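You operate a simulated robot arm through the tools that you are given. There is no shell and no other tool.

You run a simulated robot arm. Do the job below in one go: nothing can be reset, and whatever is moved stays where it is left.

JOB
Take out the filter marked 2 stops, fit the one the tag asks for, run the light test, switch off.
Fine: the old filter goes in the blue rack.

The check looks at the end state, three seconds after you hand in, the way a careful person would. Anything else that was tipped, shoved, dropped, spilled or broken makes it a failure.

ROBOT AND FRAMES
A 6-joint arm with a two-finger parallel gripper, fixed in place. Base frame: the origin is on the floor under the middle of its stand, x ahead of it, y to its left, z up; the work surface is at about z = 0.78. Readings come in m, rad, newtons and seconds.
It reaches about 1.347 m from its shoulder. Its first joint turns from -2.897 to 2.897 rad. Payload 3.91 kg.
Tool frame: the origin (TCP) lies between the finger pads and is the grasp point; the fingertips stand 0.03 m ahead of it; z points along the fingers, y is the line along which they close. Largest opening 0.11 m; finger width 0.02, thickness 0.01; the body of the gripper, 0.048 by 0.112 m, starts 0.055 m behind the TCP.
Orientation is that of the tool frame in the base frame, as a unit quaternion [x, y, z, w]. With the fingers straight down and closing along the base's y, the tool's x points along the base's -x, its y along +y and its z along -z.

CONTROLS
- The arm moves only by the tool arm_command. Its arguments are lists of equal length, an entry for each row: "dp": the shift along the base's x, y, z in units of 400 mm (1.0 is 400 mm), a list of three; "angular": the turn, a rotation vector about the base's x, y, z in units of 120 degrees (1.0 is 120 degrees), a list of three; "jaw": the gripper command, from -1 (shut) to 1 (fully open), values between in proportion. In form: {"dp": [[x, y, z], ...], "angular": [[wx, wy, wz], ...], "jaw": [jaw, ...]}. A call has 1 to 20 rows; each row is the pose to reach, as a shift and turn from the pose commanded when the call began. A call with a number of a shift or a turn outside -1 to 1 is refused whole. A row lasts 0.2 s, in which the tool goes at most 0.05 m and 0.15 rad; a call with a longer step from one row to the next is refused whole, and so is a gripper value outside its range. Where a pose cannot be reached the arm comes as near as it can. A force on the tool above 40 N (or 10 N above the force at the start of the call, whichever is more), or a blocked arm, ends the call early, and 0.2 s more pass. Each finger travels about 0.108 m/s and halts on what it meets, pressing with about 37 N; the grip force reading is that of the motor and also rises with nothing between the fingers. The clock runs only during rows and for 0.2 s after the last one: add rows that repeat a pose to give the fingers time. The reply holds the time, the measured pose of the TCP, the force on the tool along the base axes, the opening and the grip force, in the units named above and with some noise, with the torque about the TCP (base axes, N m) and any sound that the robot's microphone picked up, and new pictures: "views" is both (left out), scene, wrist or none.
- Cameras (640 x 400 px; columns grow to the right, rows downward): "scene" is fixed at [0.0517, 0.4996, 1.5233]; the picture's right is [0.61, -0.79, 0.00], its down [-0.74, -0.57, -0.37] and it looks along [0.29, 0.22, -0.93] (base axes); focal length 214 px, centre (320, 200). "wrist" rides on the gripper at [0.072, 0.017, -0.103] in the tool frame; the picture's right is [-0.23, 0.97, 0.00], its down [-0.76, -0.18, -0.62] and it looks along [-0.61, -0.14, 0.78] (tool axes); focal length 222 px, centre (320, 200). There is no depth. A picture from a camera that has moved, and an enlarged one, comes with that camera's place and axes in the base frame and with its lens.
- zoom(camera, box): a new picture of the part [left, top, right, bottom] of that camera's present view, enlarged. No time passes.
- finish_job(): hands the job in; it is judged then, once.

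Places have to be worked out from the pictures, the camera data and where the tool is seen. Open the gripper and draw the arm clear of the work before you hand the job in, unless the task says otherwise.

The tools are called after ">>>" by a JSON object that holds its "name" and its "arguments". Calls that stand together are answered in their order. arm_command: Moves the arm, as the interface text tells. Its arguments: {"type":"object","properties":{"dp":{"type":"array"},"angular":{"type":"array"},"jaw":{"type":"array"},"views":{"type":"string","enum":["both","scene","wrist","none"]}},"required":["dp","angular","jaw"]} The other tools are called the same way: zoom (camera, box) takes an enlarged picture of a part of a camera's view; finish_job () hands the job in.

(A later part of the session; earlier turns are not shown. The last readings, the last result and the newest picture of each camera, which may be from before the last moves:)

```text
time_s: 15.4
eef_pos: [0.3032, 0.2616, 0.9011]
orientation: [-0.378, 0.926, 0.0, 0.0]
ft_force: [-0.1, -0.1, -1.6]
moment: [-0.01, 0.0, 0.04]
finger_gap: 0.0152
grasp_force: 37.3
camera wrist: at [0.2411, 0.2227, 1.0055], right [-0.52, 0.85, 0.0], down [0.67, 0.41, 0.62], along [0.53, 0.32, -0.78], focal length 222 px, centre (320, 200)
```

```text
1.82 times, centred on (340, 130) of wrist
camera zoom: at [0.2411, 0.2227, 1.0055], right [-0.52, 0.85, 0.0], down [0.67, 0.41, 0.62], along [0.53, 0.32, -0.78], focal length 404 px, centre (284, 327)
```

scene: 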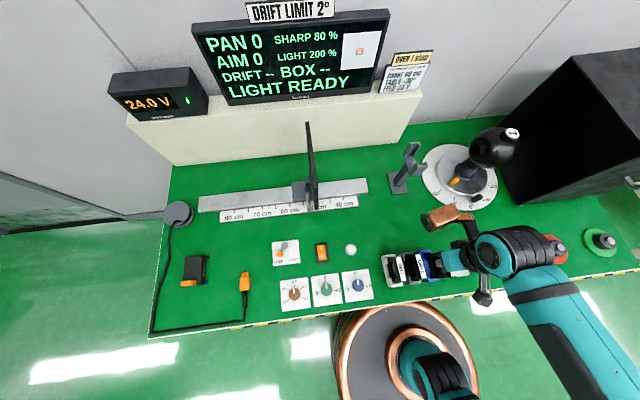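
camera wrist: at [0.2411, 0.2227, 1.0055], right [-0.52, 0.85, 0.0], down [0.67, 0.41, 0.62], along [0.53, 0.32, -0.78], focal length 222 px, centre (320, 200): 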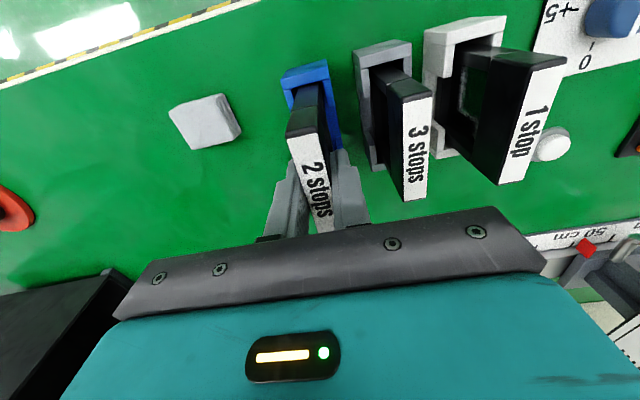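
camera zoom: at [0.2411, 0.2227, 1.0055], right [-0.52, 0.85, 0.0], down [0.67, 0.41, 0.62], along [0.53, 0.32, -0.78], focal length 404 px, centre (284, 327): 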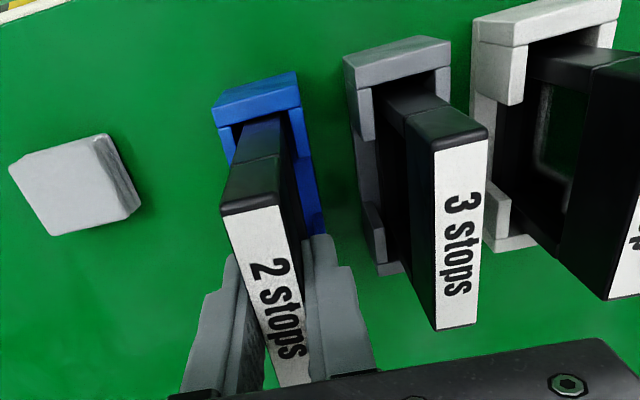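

The top of the 3-stops filter triangulates to z≈0.888, so the held filter needs about 18 mm more to seat. Going down 14 mm first.

>>> {"name": "arm_command", "arguments": {"dp": [[0, 0, -0.01], [0, 0, -0.02], [0, 0, -0.028], [0, 0, -0.035], [0, 0, -0.035]], "angular": [[0, 0, 0], [0, 0, 0], [0, 0, 0], [0, 0, 0], [0, 0, 0]], "jaw": [-1, -1, -1, -1, -1], "views": "wrist"}}

>>> {"name": "zoom", "arguments": {"camera": "wrist", "box": [240, 20, 440, 240]}}

```text
time_s: 16.6
eef_pos: [0.3027, 0.2615, 0.8867]
orientation: [-0.378, 0.926, 0.0, 0.0]
ft_force: [0.8, 0.3, -1.0]
moment: [-0.01, 0.0, 0.0]
finger_gap: 0.0152
grasp_force: 37.3
camera wrist: at [0.2411, 0.2227, 0.9914], right [-0.52, 0.85, 0.0], down [0.67, 0.41, 0.62], along [0.53, 0.32, -0.78], focal length 222 px, centre (320, 200)
```

wrist: 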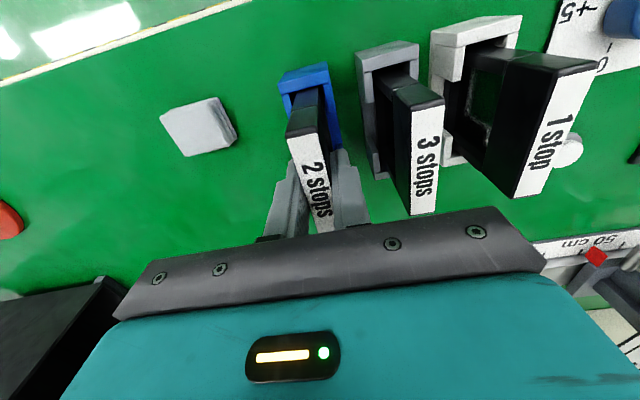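

```text
1.82 times, centred on (340, 130) of wrist
camera zoom: at [0.2411, 0.2227, 0.9914], right [-0.52, 0.85, 0.0], down [0.67, 0.41, 0.62], along [0.53, 0.32, -0.78], focal length 404 px, centre (284, 327)
```

zoom: 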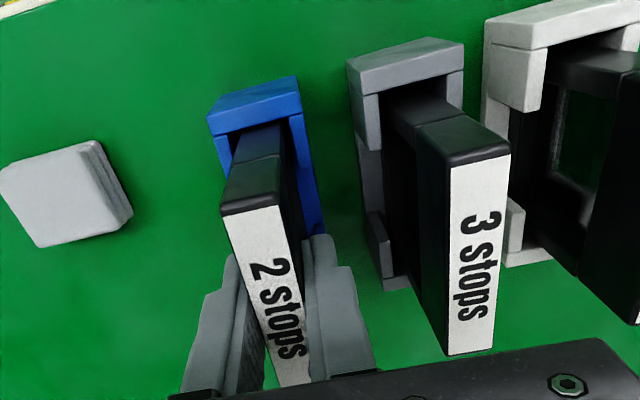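

Still no contact at z≈0.886. Lowering another 4 mm in 1 mm steps.

>>> {"name": "arm_command", "arguments": {"dp": [[0, 0, -0.0025], [0, 0, -0.005], [0, 0, -0.0075], [0, 0, -0.01], [0, 0, -0.01]], "angular": [[0, 0, 0], [0, 0, 0], [0, 0, 0], [0, 0, 0], [0, 0, 0]], "jaw": [-1, -1, -1, -1, -1], "views": "none"}}

```text
time_s: 17.8
eef_pos: [0.3031, 0.2619, 0.8833]
orientation: [-0.378, 0.926, 0.0, 0.0]
ft_force: [-0.1, 0.1, -0.9]
moment: [0.01, 0.01, 0.01]
finger_gap: 0.0151
grasp_force: 36.6
```

No contact at z≈0.882 yet, so I'll continue in 1 mm steps and watch for a rise in vertical force.

>>> {"name": "arm_command", "arguments": {"dp": [[0, 0, -0.0025], [0, 0, -0.005], [0, 0, -0.0075], [0, 0, -0.0075]], "angular": [[0, 0, 0], [0, 0, 0], [0, 0, 0], [0, 0, 0]], "jaw": [-1, -1, -1, -1], "views": "wrist"}}

>>> {"name": "zoom", "arguments": {"camera": "wrist", "box": [240, 20, 440, 240]}}

```text
time_s: 18.8
eef_pos: [0.3038, 0.2625, 0.8799]
orientation: [-0.377, 0.926, 0.0, -0.001]
ft_force: [-0.1, -0.5, -0.3]
moment: [0.04, 0.01, 0.01]
finger_gap: 0.0149
grasp_force: 36.9
camera wrist: at [0.2412, 0.2227, 0.9852], right [-0.52, 0.85, 0.0], down [0.67, 0.41, 0.62], along [0.53, 0.32, -0.78], focal length 222 px, centre (320, 200)
```

wrist: 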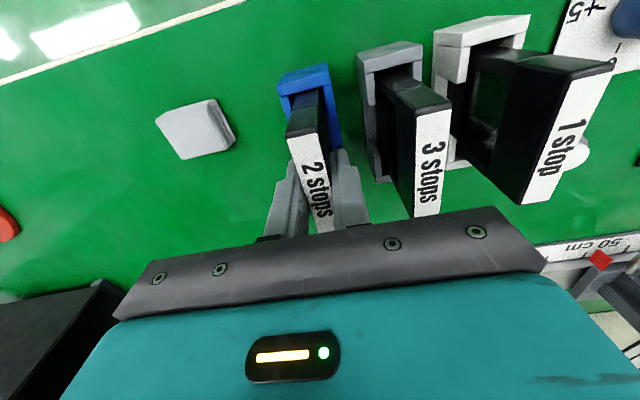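

```text
1.82 times, centred on (340, 130) of wrist
camera zoom: at [0.2412, 0.2227, 0.9852], right [-0.52, 0.85, 0.0], down [0.67, 0.41, 0.62], along [0.53, 0.32, -0.78], focal length 404 px, centre (284, 327)
```

zoom: 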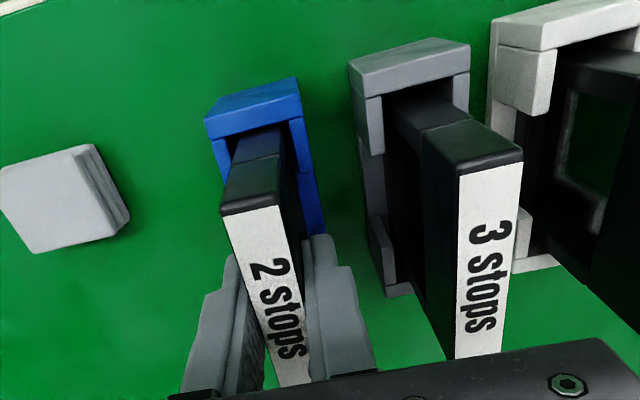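

Both filter tops now look about level at z≈0.888, so contact should be near. Stepping down 2 mm more.

>>> {"name": "arm_command", "arguments": {"dp": [[0, 0, -0.0025], [0, 0, -0.005], [0, 0, -0.005]], "angular": [[0, 0, 0], [0, 0, 0], [0, 0, 0]], "jaw": [-1, -1, -1], "views": "none"}}

```text
time_s: 19.6
eef_pos: [0.3046, 0.2627, 0.8792]
orientation: [-0.378, 0.926, -0.001, 0.0]
ft_force: [0.8, -0.7, 16.4]
moment: [-0.31, 0.21, -0.01]
finger_gap: 0.0153
grasp_force: 37.3
```

Contact at 16 N upward, so the filter is seated on the rack floor. I'll relax by about 1 mm, then open the jaw slightly to release.

>>> {"name": "arm_command", "arguments": {"dp": [[0, 0, 0.002], [0, 0, 0.002], [0, 0, 0.002], [0, 0, 0.002], [0, 0, 0.002], [0, 0, 0.002]], "angular": [[0, 0, 0], [0, 0, 0], [0, 0, 0], [0, 0, 0], [0, 0, 0], [0, 0, 0]], "jaw": [-1, -1, -0.65, -0.5, -0.36, -0.36], "views": "wrist"}}

>>> {"name": "zoom", "arguments": {"camera": "wrist", "box": [240, 20, 440, 240]}}

```text
time_s: 21.0
eef_pos: [0.3038, 0.2623, 0.8791]
orientation: [-0.377, 0.926, 0.0, 0.0]
ft_force: [1.3, -0.3, 0.3]
moment: [-0.02, 0.03, 0.0]
finger_gap: 0.0351
grasp_force: 0.0
camera wrist: at [0.2414, 0.2231, 0.9841], right [-0.52, 0.85, 0.0], down [0.67, 0.41, 0.62], along [0.53, 0.32, -0.78], focal length 222 px, centre (320, 200)
```

wrist: 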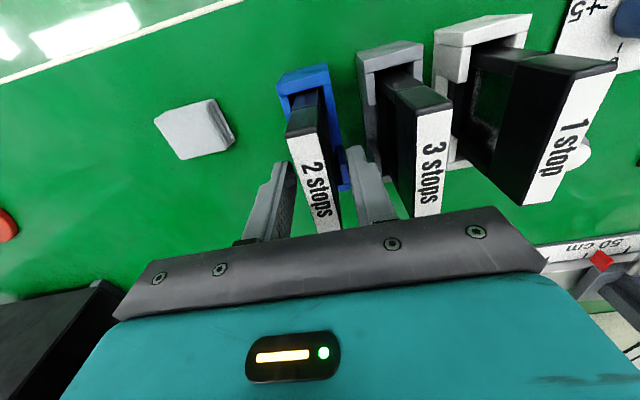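

```text
1.82 times, centred on (340, 130) of wrist
camera zoom: at [0.2414, 0.2231, 0.9841], right [-0.52, 0.85, 0.0], down [0.67, 0.41, 0.62], along [0.53, 0.32, -0.78], focal length 404 px, centre (284, 327)
```

zoom: 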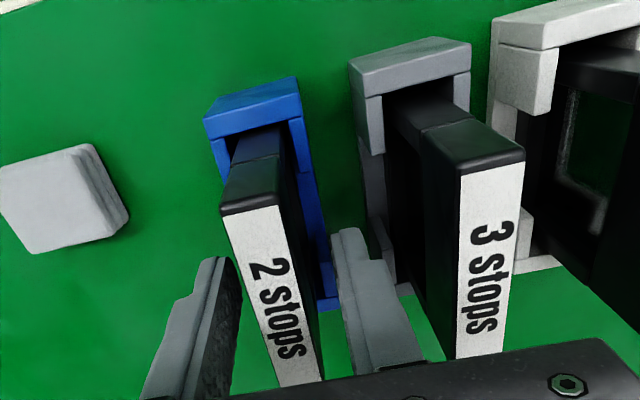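

Released cleanly and the 2-stop filter stands upright in the blue rack. I'll raise straight up to clear before moving over to the 3-stops filter.

>>> {"name": "arm_command", "arguments": {"dp": [[0, 0, 0.05], [0, 0, 0.12], [0, 0, 0.2], [0, 0, 0.29], [0, 0, 0.37], [0, 0, 0.4], [0, 0, 0.4]], "angular": [[0, 0, 0], [0, 0, 0], [0, 0, 0], [0, 0, 0], [0, 0, 0], [0, 0, 0], [0, 0, 0]], "jaw": [-0.36, -0.36, -0.36, -0.36, -0.2, 0, 0], "views": "both"}}

>>> {"name": "zoom", "arguments": {"camera": "wrist", "box": [240, 0, 440, 150]}}

>>> {"name": "zoom", "arguments": {"camera": "scene", "box": [370, 220, 470, 300]}}

```text
time_s: 22.6
eef_pos: [0.303, 0.262, 1.0396]
orientation: [-0.378, 0.926, 0.0, 0.0]
ft_force: [-0.5, 0.1, 0.2]
moment: [-0.02, -0.03, -0.01]
finger_gap: 0.0551
grasp_force: 0.0
camera wrist: at [0.2412, 0.2234, 1.1442], right [-0.52, 0.85, 0.0], down [0.67, 0.41, 0.62], along [0.53, 0.32, -0.78], focal length 222 px, centre (320, 200)
```

scene: 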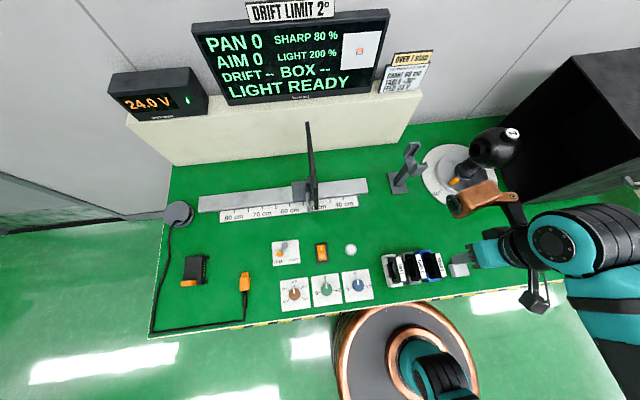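
wrist: 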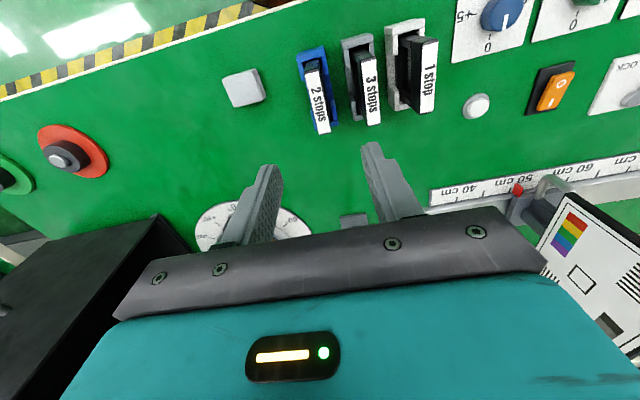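

```text
2.67 times, centred on (340, 75) of wrist
camera zoom: at [0.2412, 0.2234, 1.1442], right [-0.52, 0.85, 0.0], down [0.67, 0.41, 0.62], along [0.53, 0.32, -0.78], focal length 592 px, centre (267, 533)
```

zoom: 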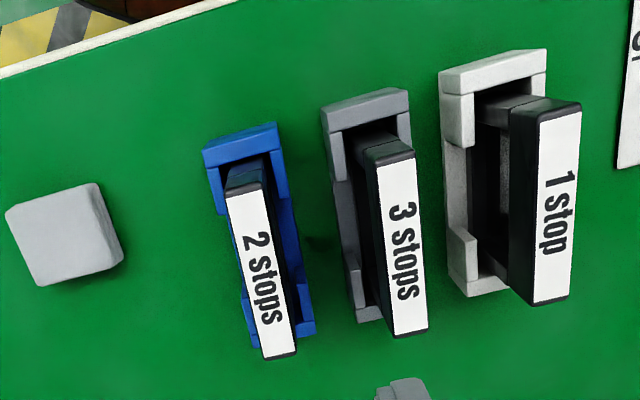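

```text
5.00 times, centred on (420, 260) of scene
camera zoom: at [0.0517, 0.4996, 1.5233], right [0.61, -0.79, 0.0], down [-0.74, -0.57, -0.37], along [0.29, 0.22, -0.93], focal length 1072 px, centre (-180, -100)
```

zoom: 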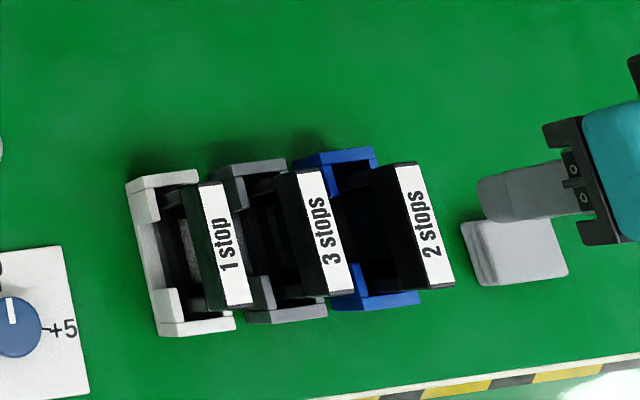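

The 2-stop filter sits properly in blue. The 3-stops label centre is 57 mm along the closing axis from the TCP, so I'll shift over it, lower partway, and check.

>>> {"name": "arm_command", "arguments": {"dp": [[-0.0465, 0.054, 0], [-0.093, 0.108, 0], [-0.093, 0.108, -0.05], [-0.093, 0.108, -0.1], [-0.093, 0.108, -0.15], [-0.093, 0.108, -0.2], [-0.093, 0.108, -0.2]], "angular": [[0, 0, 0], [0, 0, 0], [0, 0, 0], [0, 0, 0], [0, 0, 0], [0, 0, 0], [0, 0, 0]], "jaw": [-0.1, -0.2, -0.2, -0.2, -0.2, -0.2, -0.2], "views": "both"}}

>>> {"name": "zoom", "arguments": {"camera": "wrist", "box": [220, 20, 420, 240]}}

```text
time_s: 24.2
eef_pos: [0.2667, 0.3049, 0.9601]
orientation: [-0.378, 0.926, 0.0, 0.001]
ft_force: [-0.3, 0.2, -0.8]
moment: [0.03, 0.01, 0.0]
finger_gap: 0.0439
grasp_force: 0.0
camera wrist: at [0.2046, 0.2663, 1.0642], right [-0.52, 0.85, 0.0], down [0.67, 0.41, 0.62], along [0.53, 0.32, -0.78], focal length 222 px, centre (320, 200)
```

scene: 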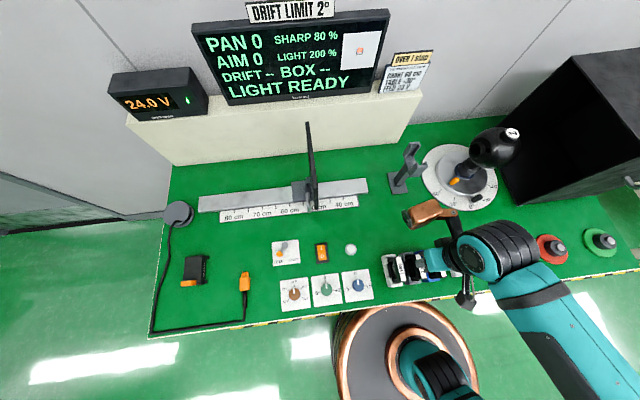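
wrist: 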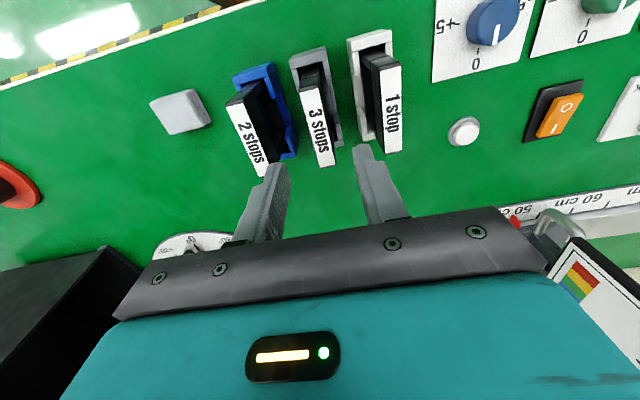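

```text
1.82 times, centred on (320, 130) of wrist
camera zoom: at [0.2046, 0.2663, 1.0642], right [-0.52, 0.85, 0.0], down [0.67, 0.41, 0.62], along [0.53, 0.32, -0.78], focal length 404 px, centre (320, 327)
```

zoom: 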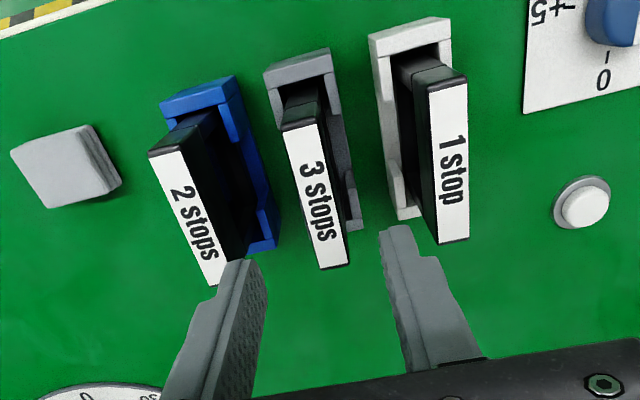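

The 3-stops label is centred within 0.2 mm along the closing axis, with the same lengthwise offset as before. Lowering straight to grip height z≈0.879.

>>> {"name": "arm_command", "arguments": {"dp": [[0, 0, -0.05], [0, 0, -0.1], [0, 0, -0.14], [0, 0, -0.175], [0, 0, -0.197], [0, 0, -0.197]], "angular": [[0, 0, 0], [0, 0, 0], [0, 0, 0], [0, 0, 0], [0, 0, 0], [0, 0, 0]], "jaw": [-0.2, -0.2, -0.2, -0.2, -0.2, -0.36], "views": "wrist"}}

>>> {"name": "zoom", "arguments": {"camera": "wrist", "box": [220, 20, 420, 240]}}

```text
time_s: 25.6
eef_pos: [0.2683, 0.3044, 0.8802]
orientation: [-0.378, 0.926, 0.0, -0.001]
ft_force: [0.2, -0.3, 0.4]
moment: [0.0, 0.0, -0.01]
finger_gap: 0.0349
grasp_force: 0.1
camera wrist: at [0.204, 0.2662, 0.9839], right [-0.52, 0.85, 0.0], down [0.67, 0.41, 0.62], along [0.53, 0.32, -0.78], focal length 222 px, centre (320, 200)
```

wrist: 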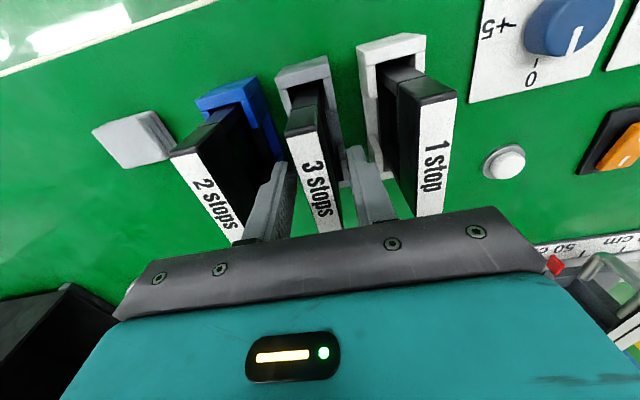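

```text
1.82 times, centred on (320, 130) of wrist
camera zoom: at [0.204, 0.2662, 0.9839], right [-0.52, 0.85, 0.0], down [0.67, 0.41, 0.62], along [0.53, 0.32, -0.78], focal length 404 px, centre (320, 327)
```

zoom: 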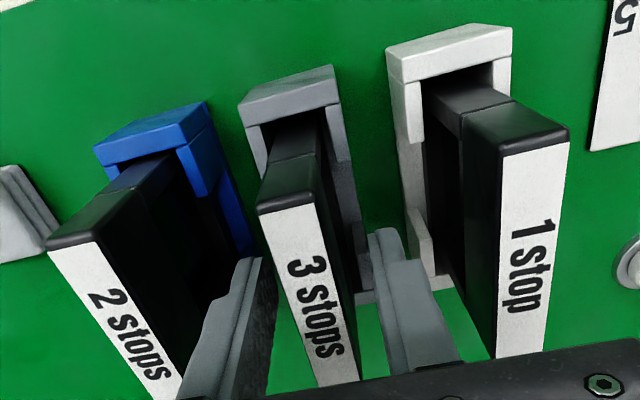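

The fingers straddle the 3-stops filter evenly, with room on both sides. Closing the gripper on it.

>>> {"name": "arm_command", "arguments": {"dp": [[0, 0, 0], [0, 0, 0], [0, 0, 0], [0, 0, 0]], "angular": [[0, 0, 0], [0, 0, 0], [0, 0, 0], [0, 0, 0]], "jaw": [-0.65, -1, -1, -1], "views": "wrist"}}

>>> {"name": "zoom", "arguments": {"camera": "wrist", "box": [220, 20, 420, 240]}}

```text
time_s: 26.6
eef_pos: [0.2676, 0.3062, 0.8798]
orientation: [-0.378, 0.926, 0.001, 0.0]
ft_force: [-0.1, -0.4, 0.2]
moment: [0.01, -0.01, 0.0]
finger_gap: 0.0152
grasp_force: 36.9
camera wrist: at [0.204, 0.2662, 0.9841], right [-0.52, 0.85, 0.0], down [0.67, 0.41, 0.62], along [0.53, 0.32, -0.78], focal length 222 px, centre (320, 200)
```

wrist: 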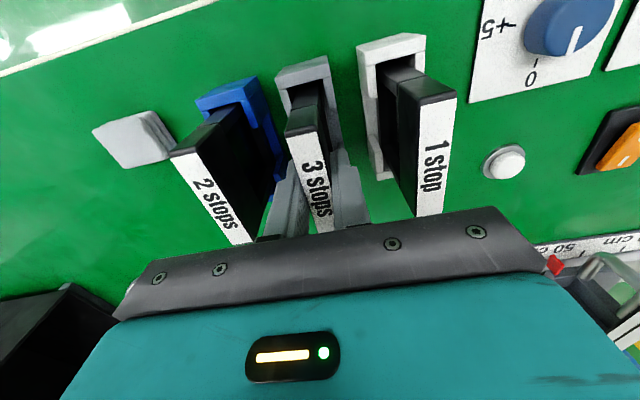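

```text
1.82 times, centred on (320, 130) of wrist
camera zoom: at [0.204, 0.2662, 0.9841], right [-0.52, 0.85, 0.0], down [0.67, 0.41, 0.62], along [0.53, 0.32, -0.78], focal length 404 px, centre (320, 327)
```

zoom: 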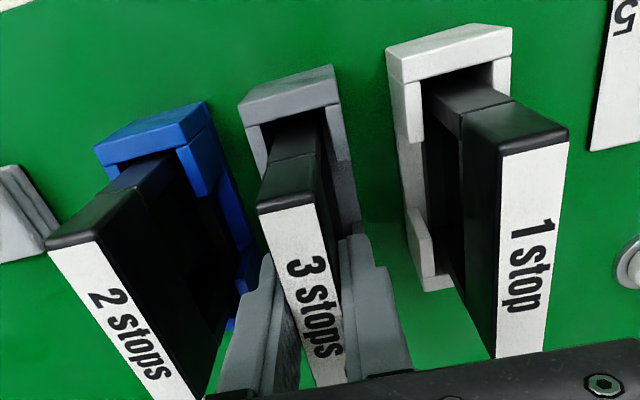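

Gripped with no side force. Lifting straight up out of the grey rack, slowly at first, to the carrying height.

>>> {"name": "arm_command", "arguments": {"dp": [[0, 0, 0.01], [0, 0, 0.03], [0, 0, 0.06], [0, 0, 0.1], [0, 0, 0.16], [0, 0, 0.24], [0, 0, 0.34], [0, 0, 0.44], [0, 0, 0.54], [0, 0, 0.64], [0, 0, 0.7325], [0, 0, 0.7325]], "angular": [[0, 0, 0], [0, 0, 0], [0, 0, 0], [0, 0, 0], [0, 0, 0], [0, 0, 0], [0, 0, 0], [0, 0, 0], [0, 0, 0], [0, 0, 0], [0, 0, 0], [0, 0, 0]], "jaw": [-1, -1, -1, -1, -1, -1, -1, -1, -1, -1, -1, -1], "views": "both"}}

>>> {"name": "zoom", "arguments": {"camera": "wrist", "box": [220, 20, 420, 240]}}

>>> {"name": "zoom", "arguments": {"camera": "scene", "box": [370, 220, 470, 300]}}

```text
time_s: 29.2
eef_pos: [0.2665, 0.3053, 1.1715]
orientation: [-0.378, 0.926, 0.0, 0.0]
ft_force: [0.3, 0.6, 0.0]
moment: [0.0, 0.01, 0.01]
finger_gap: 0.0151
grasp_force: 37.0
camera wrist: at [0.2042, 0.2667, 1.2773], right [-0.52, 0.85, 0.0], down [0.67, 0.41, 0.62], along [0.53, 0.32, -0.78], focal length 222 px, centre (320, 200)
```

scene: 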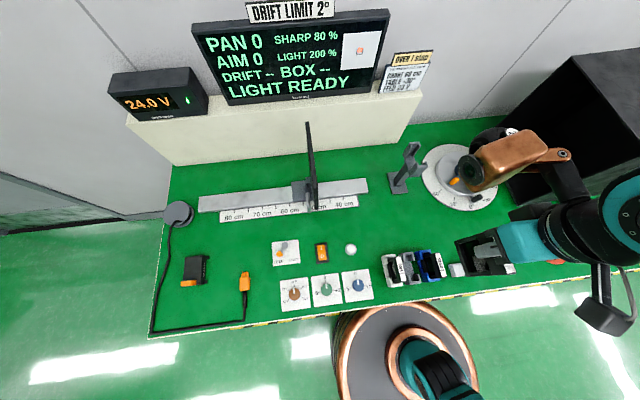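
wrist: 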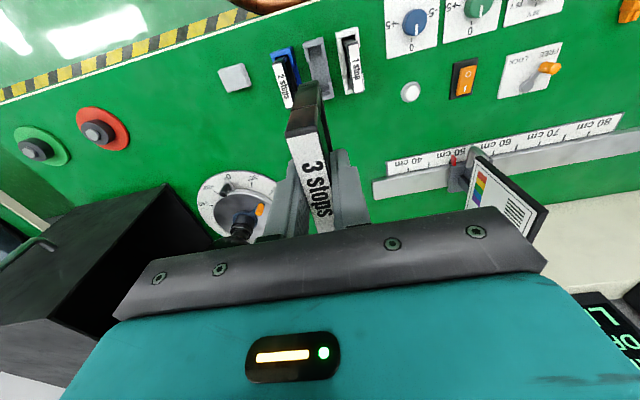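

```text
1.82 times, centred on (320, 130) of wrist
camera zoom: at [0.2042, 0.2667, 1.2773], right [-0.52, 0.85, 0.0], down [0.67, 0.41, 0.62], along [0.53, 0.32, -0.78], focal length 404 px, centre (320, 327)
```

zoom: 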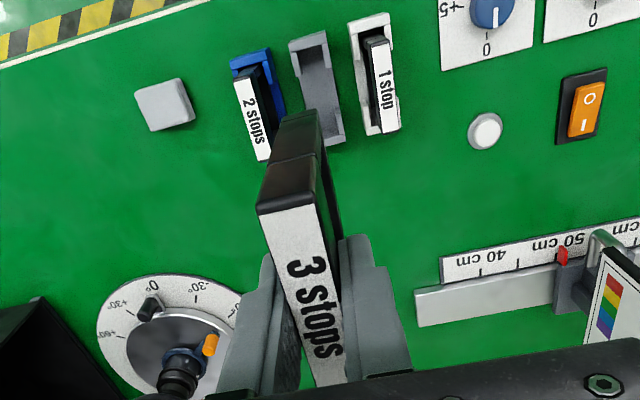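

```text
5.00 times, centred on (420, 260) of scene
camera zoom: at [0.0517, 0.4996, 1.5233], right [0.61, -0.79, 0.0], down [-0.74, -0.57, -0.37], along [0.29, 0.22, -0.93], focal length 1072 px, centre (-180, -100)
```

zoom: 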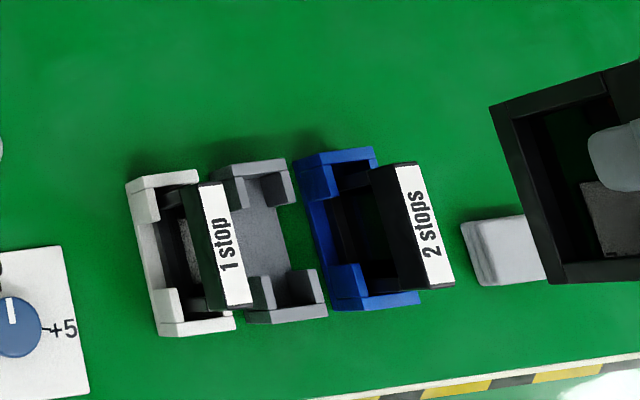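

The 3-stops filter is out and hangs the same way in the hand as the old one did. The racks are undisturbed. Carrying it to the hover point above the holder, 160 mm above the old grip pose.

>>> {"name": "arm_command", "arguments": {"dp": [[0.04, 0.03, 0], [0.11, 0.08, 0], [0.18, 0.131, 0], [0.255, 0.186, 0], [0.33, 0.24, 0], [0.405, 0.295, 0], [0.48, 0.349, 0], [0.55, 0.4, 0], [0.605, 0.44, 0], [0.632, 0.46, 0], [0.632, 0.46, 0]], "angular": [[0, 0, 0], [0, 0, 0], [0, 0, 0], [0, 0, 0], [0, 0, 0], [0, 0, 0], [0, 0, 0], [0, 0, 0], [0, 0, 0], [0, 0, 0], [0, 0, 0]], "jaw": [-1, -1, -1, -1, -1, -1, -1, -1, -1, -1, -1], "views": "both"}}

>>> {"name": "zoom", "arguments": {"camera": "wrist", "box": [230, 20, 410, 240]}}

>>> {"name": "zoom", "arguments": {"camera": "scene", "box": [380, 60, 500, 210]}}

```text
time_s: 31.6
eef_pos: [0.5195, 0.4896, 1.1728]
orientation: [-0.378, 0.926, 0.0, 0.001]
ft_force: [-0.3, 0.8, -0.6]
moment: [0.0, -0.01, 0.02]
finger_gap: 0.0154
grasp_force: 37.4
camera wrist: at [0.4568, 0.4506, 1.2778], right [-0.52, 0.86, 0.0], down [0.67, 0.41, 0.62], along [0.53, 0.32, -0.78], focal length 222 px, centre (320, 200)
```

scene: 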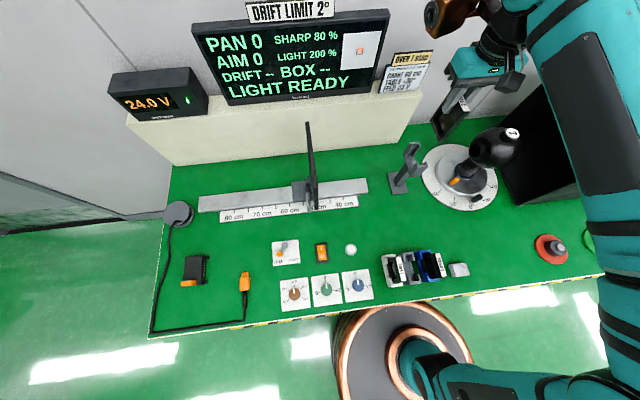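
wrist: 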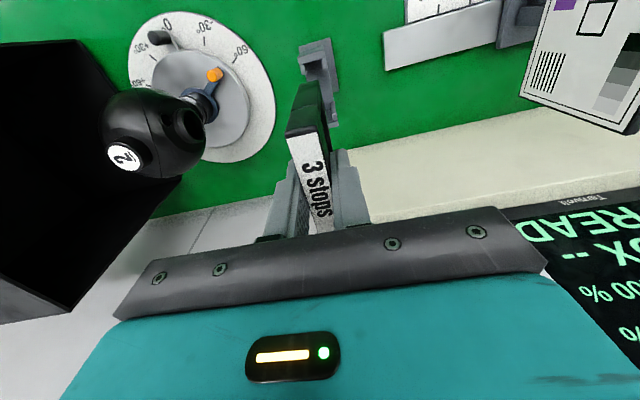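

```text
1.82 times, centred on (320, 130) of wrist
camera zoom: at [0.4568, 0.4506, 1.2778], right [-0.52, 0.86, 0.0], down [0.67, 0.41, 0.62], along [0.53, 0.32, -0.78], focal length 404 px, centre (320, 327)
```

zoom: 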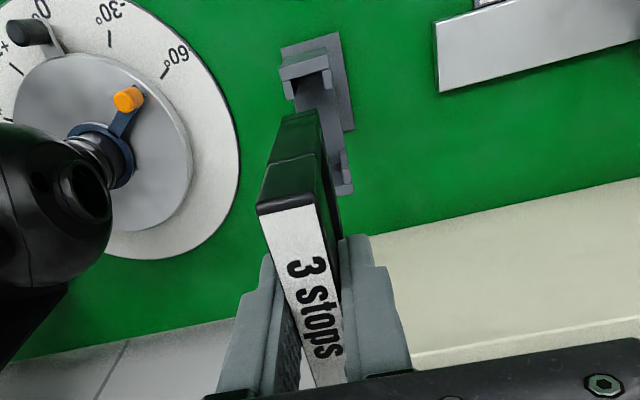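

```text
2.67 times, centred on (440, 135) of scene
camera zoom: at [0.0517, 0.4996, 1.5233], right [0.61, -0.79, 0.0], down [-0.74, -0.57, -0.37], along [0.29, 0.22, -0.93], focal length 572 px, centre (0, 373)
```

zoom: 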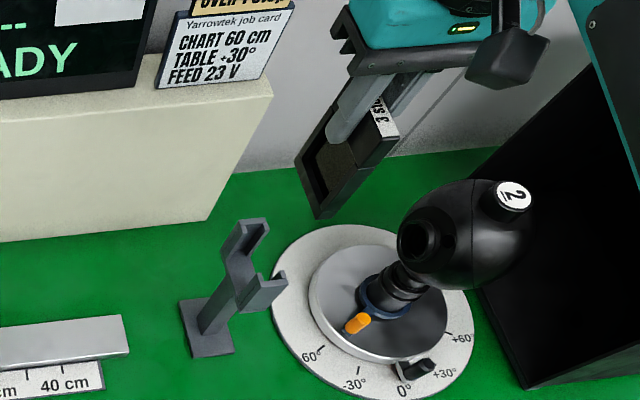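

The view is nearly identical to the one taken right after removal, so alignment is preserved. Lowering partway to H+80 mm to check the entry.

>>> {"name": "arm_command", "arguments": {"dp": [[0, 0, -0.05], [0, 0, -0.1], [0, 0, -0.15], [0, 0, -0.19], [0, 0, -0.2], [0, 0, -0.2]], "angular": [[0, 0, 0], [0, 0, 0], [0, 0, 0], [0, 0, 0], [0, 0, 0], [0, 0, 0]], "jaw": [-1, -1, -1, -1, -1, -1], "views": "both"}}

>>> {"name": "zoom", "arguments": {"camera": "wrist", "box": [240, 20, 400, 180]}}

>>> {"name": "zoom", "arguments": {"camera": "scene", "box": [380, 90, 480, 210]}}

```text
time_s: 33.0
eef_pos: [0.5206, 0.4893, 1.0934]
orientation: [-0.377, 0.926, 0.0, 0.0]
ft_force: [-0.7, 0.2, -0.2]
moment: [-0.01, -0.01, -0.01]
finger_gap: 0.0153
grasp_force: 36.7
camera wrist: at [0.4572, 0.4499, 1.1972], right [-0.52, 0.85, 0.0], down [0.67, 0.41, 0.62], along [0.53, 0.32, -0.78], focal length 222 px, centre (320, 200)
```

scene: 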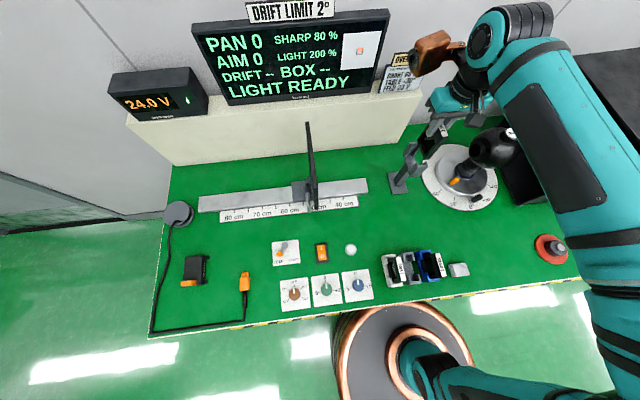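
wrist: 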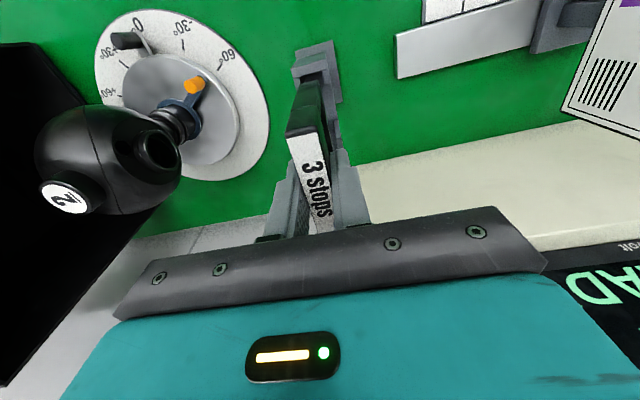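

```text
2.50 times, centred on (320, 100) of wrist
camera zoom: at [0.4572, 0.4499, 1.1972], right [-0.52, 0.85, 0.0], down [0.67, 0.41, 0.62], along [0.53, 0.32, -0.78], focal length 555 px, centre (320, 450)
```

zoom: 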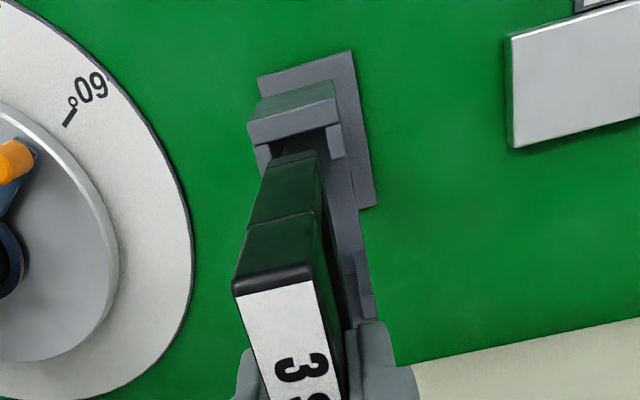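

```text
3.33 times, centred on (430, 150) of scene
camera zoom: at [0.0517, 0.4996, 1.5233], right [0.61, -0.79, 0.0], down [-0.74, -0.57, -0.37], along [0.29, 0.22, -0.93], focal length 715 px, centre (-47, 367)
```

zoom: 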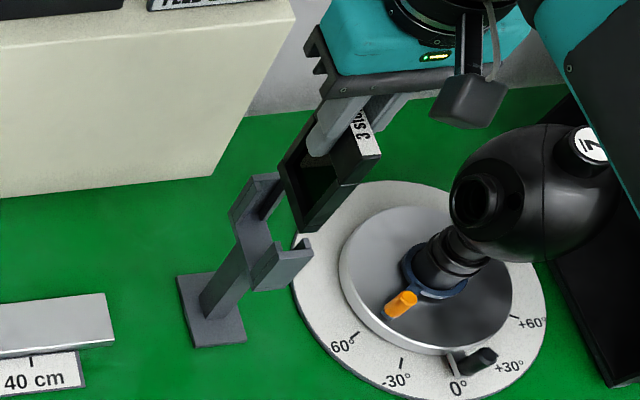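

The filter's lower edge is centred between the holder's channel lips. Continuing slowly down to about H+40 mm.

>>> {"name": "arm_command", "arguments": {"dp": [[0, 0, -0.02], [0, 0, -0.04], [0, 0, -0.06], [0, 0, -0.08], [0, 0, -0.1], [0, 0, -0.1]], "angular": [[0, 0, 0], [0, 0, 0], [0, 0, 0], [0, 0, 0], [0, 0, 0], [0, 0, 0]], "jaw": [-1, -1, -1, -1, -1, -1], "views": "both"}}

>>> {"name": "zoom", "arguments": {"camera": "wrist", "box": [240, 20, 400, 180]}}

>>> {"name": "zoom", "arguments": {"camera": "scene", "box": [380, 90, 480, 210]}}

```text
time_s: 34.4
eef_pos: [0.5188, 0.4903, 1.053]
orientation: [-0.378, 0.926, 0.0, 0.001]
ft_force: [-0.7, 0.8, -0.6]
moment: [0.04, 0.0, 0.01]
finger_gap: 0.0152
grasp_force: 37.4
camera wrist: at [0.4562, 0.4501, 1.1576], right [-0.52, 0.85, 0.0], down [0.67, 0.41, 0.62], along [0.53, 0.32, -0.78], focal length 222 px, centre (320, 200)
```

scene: 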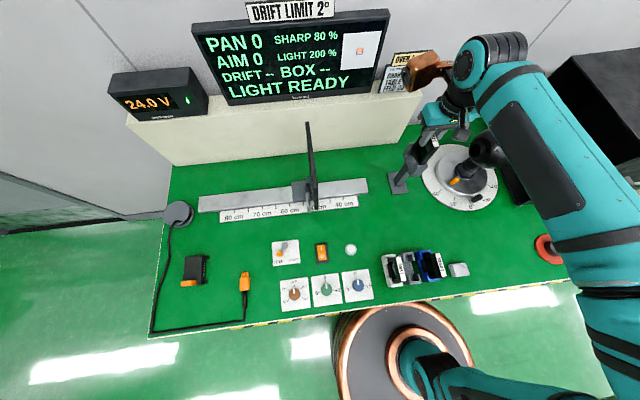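
wrist: 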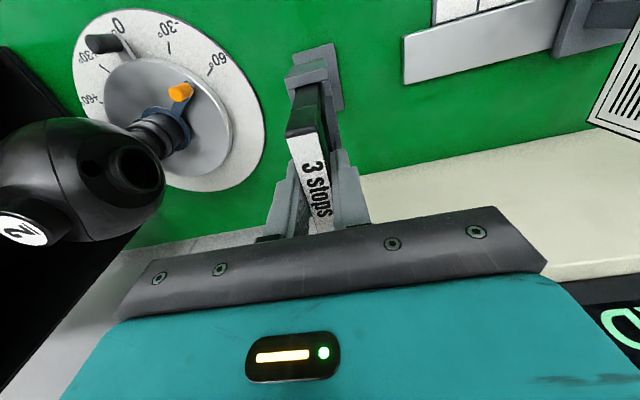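

```text
2.50 times, centred on (320, 100) of wrist
camera zoom: at [0.4562, 0.4501, 1.1576], right [-0.52, 0.85, 0.0], down [0.67, 0.41, 0.62], along [0.53, 0.32, -0.78], focal length 555 px, centre (320, 450)
```

zoom: 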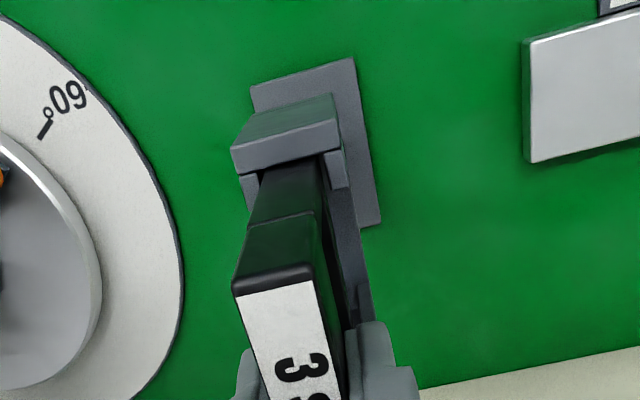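

```text
3.33 times, centred on (430, 150) of scene
camera zoom: at [0.0517, 0.4996, 1.5233], right [0.61, -0.79, 0.0], down [-0.74, -0.57, -0.37], along [0.29, 0.22, -0.93], focal length 715 px, centre (-47, 367)
```

zoom: 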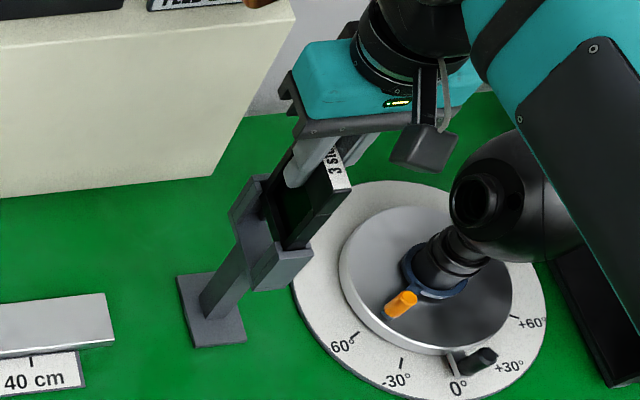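

The filter has entered the channels without contact force. Lowering a further 34 mm, then fine steps to seat it.

>>> {"name": "arm_command", "arguments": {"dp": [[0, 0, -0.015], [0, 0, -0.03], [0, 0, -0.045], [0, 0, -0.06], [0, 0, -0.075], [0, 0, -0.085], [0, 0, -0.085]], "angular": [[0, 0, 0], [0, 0, 0], [0, 0, 0], [0, 0, 0], [0, 0, 0], [0, 0, 0], [0, 0, 0]], "jaw": [-1, -1, -1, -1, -1, -1, -1], "views": "both"}}

>>> {"name": "zoom", "arguments": {"camera": "wrist", "box": [240, 20, 400, 180]}}

```text
time_s: 36.0
eef_pos: [0.5187, 0.4885, 1.0203]
orientation: [-0.378, 0.926, 0.0, 0.0]
ft_force: [-0.9, 0.3, -1.1]
moment: [0.02, 0.01, -0.01]
finger_gap: 0.0152
grasp_force: 36.7
camera wrist: at [0.4567, 0.4499, 1.1239], right [-0.52, 0.85, 0.0], down [0.67, 0.41, 0.62], along [0.53, 0.32, -0.78], focal length 222 px, centre (320, 200)
```

scene: 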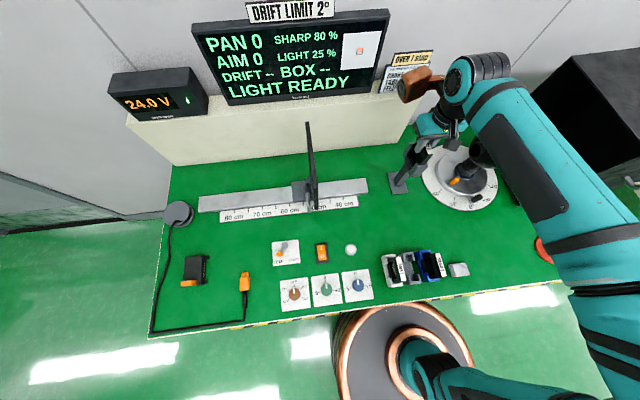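
wrist: 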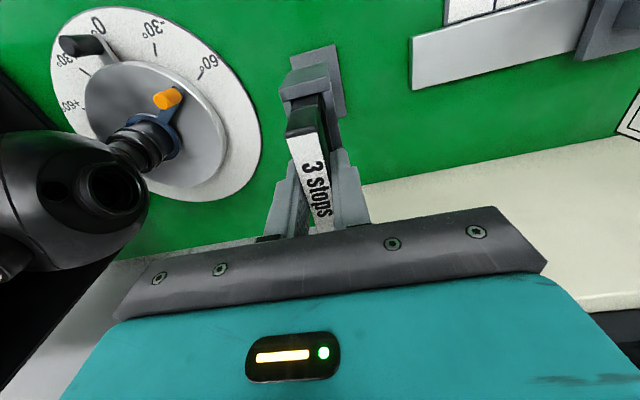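

```text
2.50 times, centred on (320, 100) of wrist
camera zoom: at [0.4567, 0.4499, 1.1239], right [-0.52, 0.85, 0.0], down [0.67, 0.41, 0.62], along [0.53, 0.32, -0.78], focal length 555 px, centre (320, 450)
```

zoom: 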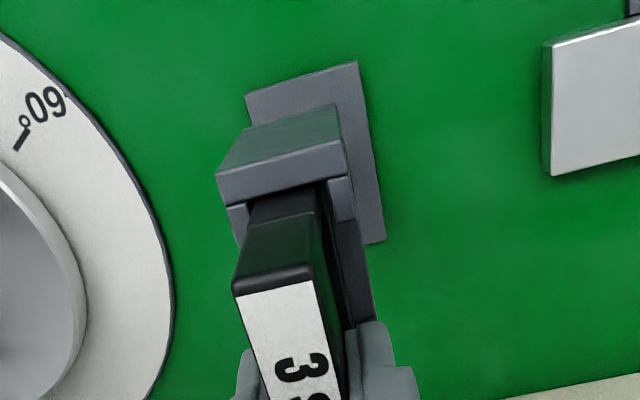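

LIGHT now reads 25%, so the filter is registered in the beam. Stepping down about 4 mm in 1 mm steps to seat it.

>>> {"name": "arm_command", "arguments": {"dp": [[0, 0, -0.0025], [0, 0, -0.005], [0, 0, -0.0075], [0, 0, -0.01], [0, 0, -0.01]], "angular": [[0, 0, 0], [0, 0, 0], [0, 0, 0], [0, 0, 0], [0, 0, 0]], "jaw": [-1, -1, -1, -1, -1], "views": "none"}}

```text
time_s: 37.2
eef_pos: [0.5192, 0.4895, 1.0154]
orientation: [-0.378, 0.926, -0.001, 0.0]
ft_force: [-0.8, 0.5, -0.7]
moment: [0.0, -0.01, 0.01]
finger_gap: 0.0152
grasp_force: 36.8
```

No contact yet. Stepping down another 1.2 mm.

>>> {"name": "arm_command", "arguments": {"dp": [[0, 0, -0.0015], [0, 0, -0.003], [0, 0, -0.003]], "angular": [[0, 0, 0], [0, 0, 0], [0, 0, 0]], "jaw": [-1, -1, -1], "views": "none"}}

```text
time_s: 38.0
eef_pos: [0.5199, 0.4891, 1.0138]
orientation: [-0.378, 0.926, 0.0, 0.0]
ft_force: [0.0, 0.3, -0.7]
moment: [-0.02, 0.01, 0.0]
finger_gap: 0.0151
grasp_force: 36.6
```

Still free. Another 0.8 mm.

>>> {"name": "arm_command", "arguments": {"dp": [[0, 0, -0.001], [0, 0, -0.002], [0, 0, -0.002]], "angular": [[0, 0, 0], [0, 0, 0], [0, 0, 0]], "jaw": [-1, -1, -1], "views": "wrist"}}

>>> {"name": "zoom", "arguments": {"camera": "wrist", "box": [210, 30, 430, 240]}}

```text
time_s: 38.8
eef_pos: [0.5185, 0.4898, 1.0141]
orientation: [-0.377, 0.926, 0.0, 0.0]
ft_force: [2.6, 0.5, 6.2]
moment: [-0.07, -0.07, 0.04]
finger_gap: 0.0151
grasp_force: 36.9
camera wrist: at [0.457, 0.4503, 1.1178], right [-0.52, 0.86, 0.0], down [0.67, 0.41, 0.62], along [0.53, 0.32, -0.78], focal length 222 px, centre (320, 200)
```

wrist: 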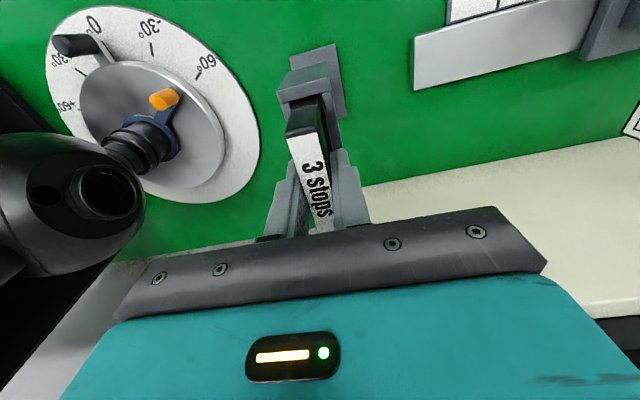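

```text
1.90 times, centred on (320, 135) of wrist
camera zoom: at [0.457, 0.4503, 1.1178], right [-0.52, 0.86, 0.0], down [0.67, 0.41, 0.62], along [0.53, 0.32, -0.78], focal length 423 px, centre (320, 324)
```

zoom: 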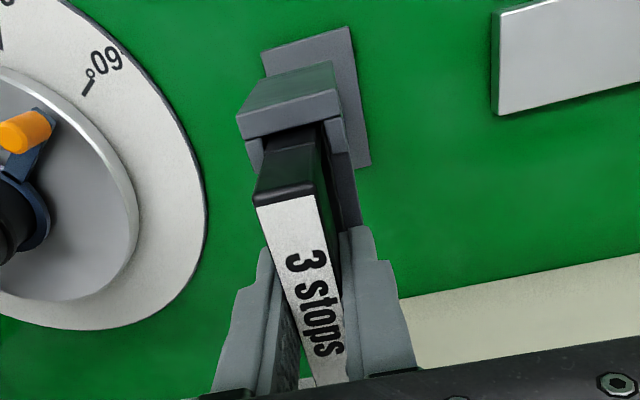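

Contact of 6 N at exactly the original height, so the filter is seated. I'll relax 0.4 mm and release by opening slowly.

>>> {"name": "arm_command", "arguments": {"dp": [[0, 0, 0.001], [0, 0, 0.001], [0, 0, 0.001], [0, 0, 0.001], [0, 0, 0.001], [0, 0, 0.001], [0, 0, 0.001]], "angular": [[0, 0, 0], [0, 0, 0], [0, 0, 0], [0, 0, 0], [0, 0, 0], [0, 0, 0], [0, 0, 0]], "jaw": [-1, -0.7, -0.6, -0.5, -0.3, -0.1, -0.1], "views": "both"}}

>>> {"name": "zoom", "arguments": {"camera": "wrist", "box": [210, 30, 430, 240]}}

>>> {"name": "zoom", "arguments": {"camera": "scene", "box": [190, 0, 440, 110]}}

```text
time_s: 40.4
eef_pos: [0.5199, 0.4882, 1.0136]
orientation: [-0.378, 0.926, 0.0, 0.0]
ft_force: [0.1, -0.2, 0.1]
moment: [0.02, -0.02, 0.0]
finger_gap: 0.0497
grasp_force: 0.0
camera wrist: at [0.4573, 0.4505, 1.1177], right [-0.52, 0.85, 0.0], down [0.67, 0.41, 0.62], along [0.53, 0.32, -0.78], focal length 222 px, centre (320, 200)
```

scene: 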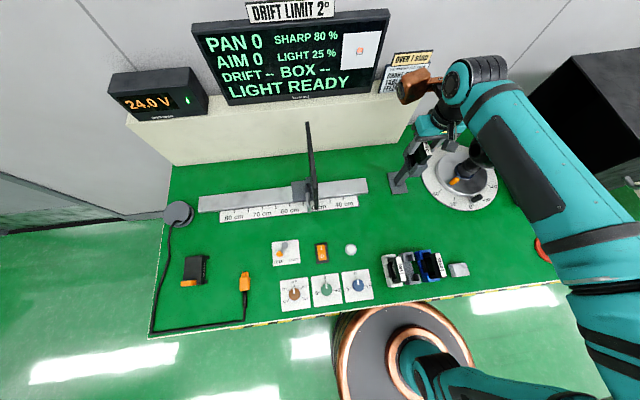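
wrist: 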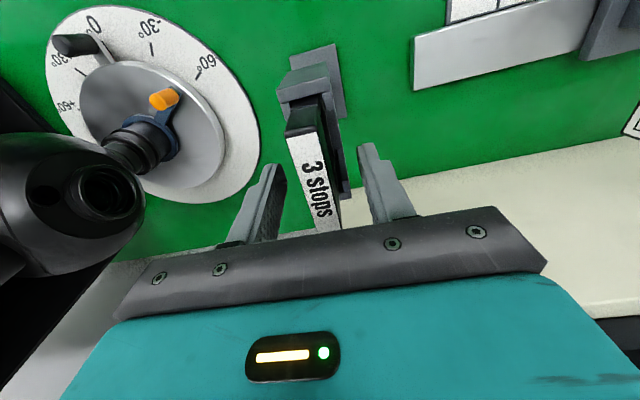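

```text
1.90 times, centred on (320, 135) of wrist
camera zoom: at [0.4573, 0.4505, 1.1177], right [-0.52, 0.85, 0.0], down [0.67, 0.41, 0.62], along [0.53, 0.32, -0.78], focal length 423 px, centre (320, 324)
```

zoom: 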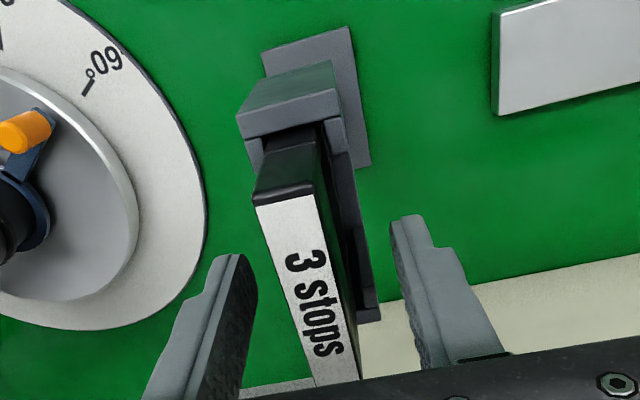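

```text
2.56 times, centred on (315, 55) of scene
camera zoom: at [0.0517, 0.4996, 1.5233], right [0.61, -0.79, 0.0], down [-0.74, -0.57, -0.37], along [0.29, 0.22, -0.93], focal length 549 px, centre (333, 571)
```

zoom: 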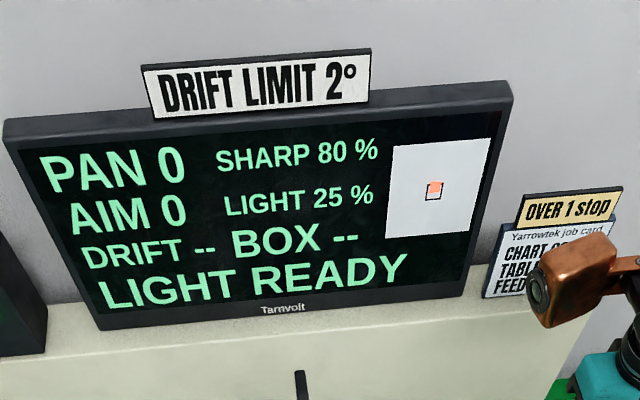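

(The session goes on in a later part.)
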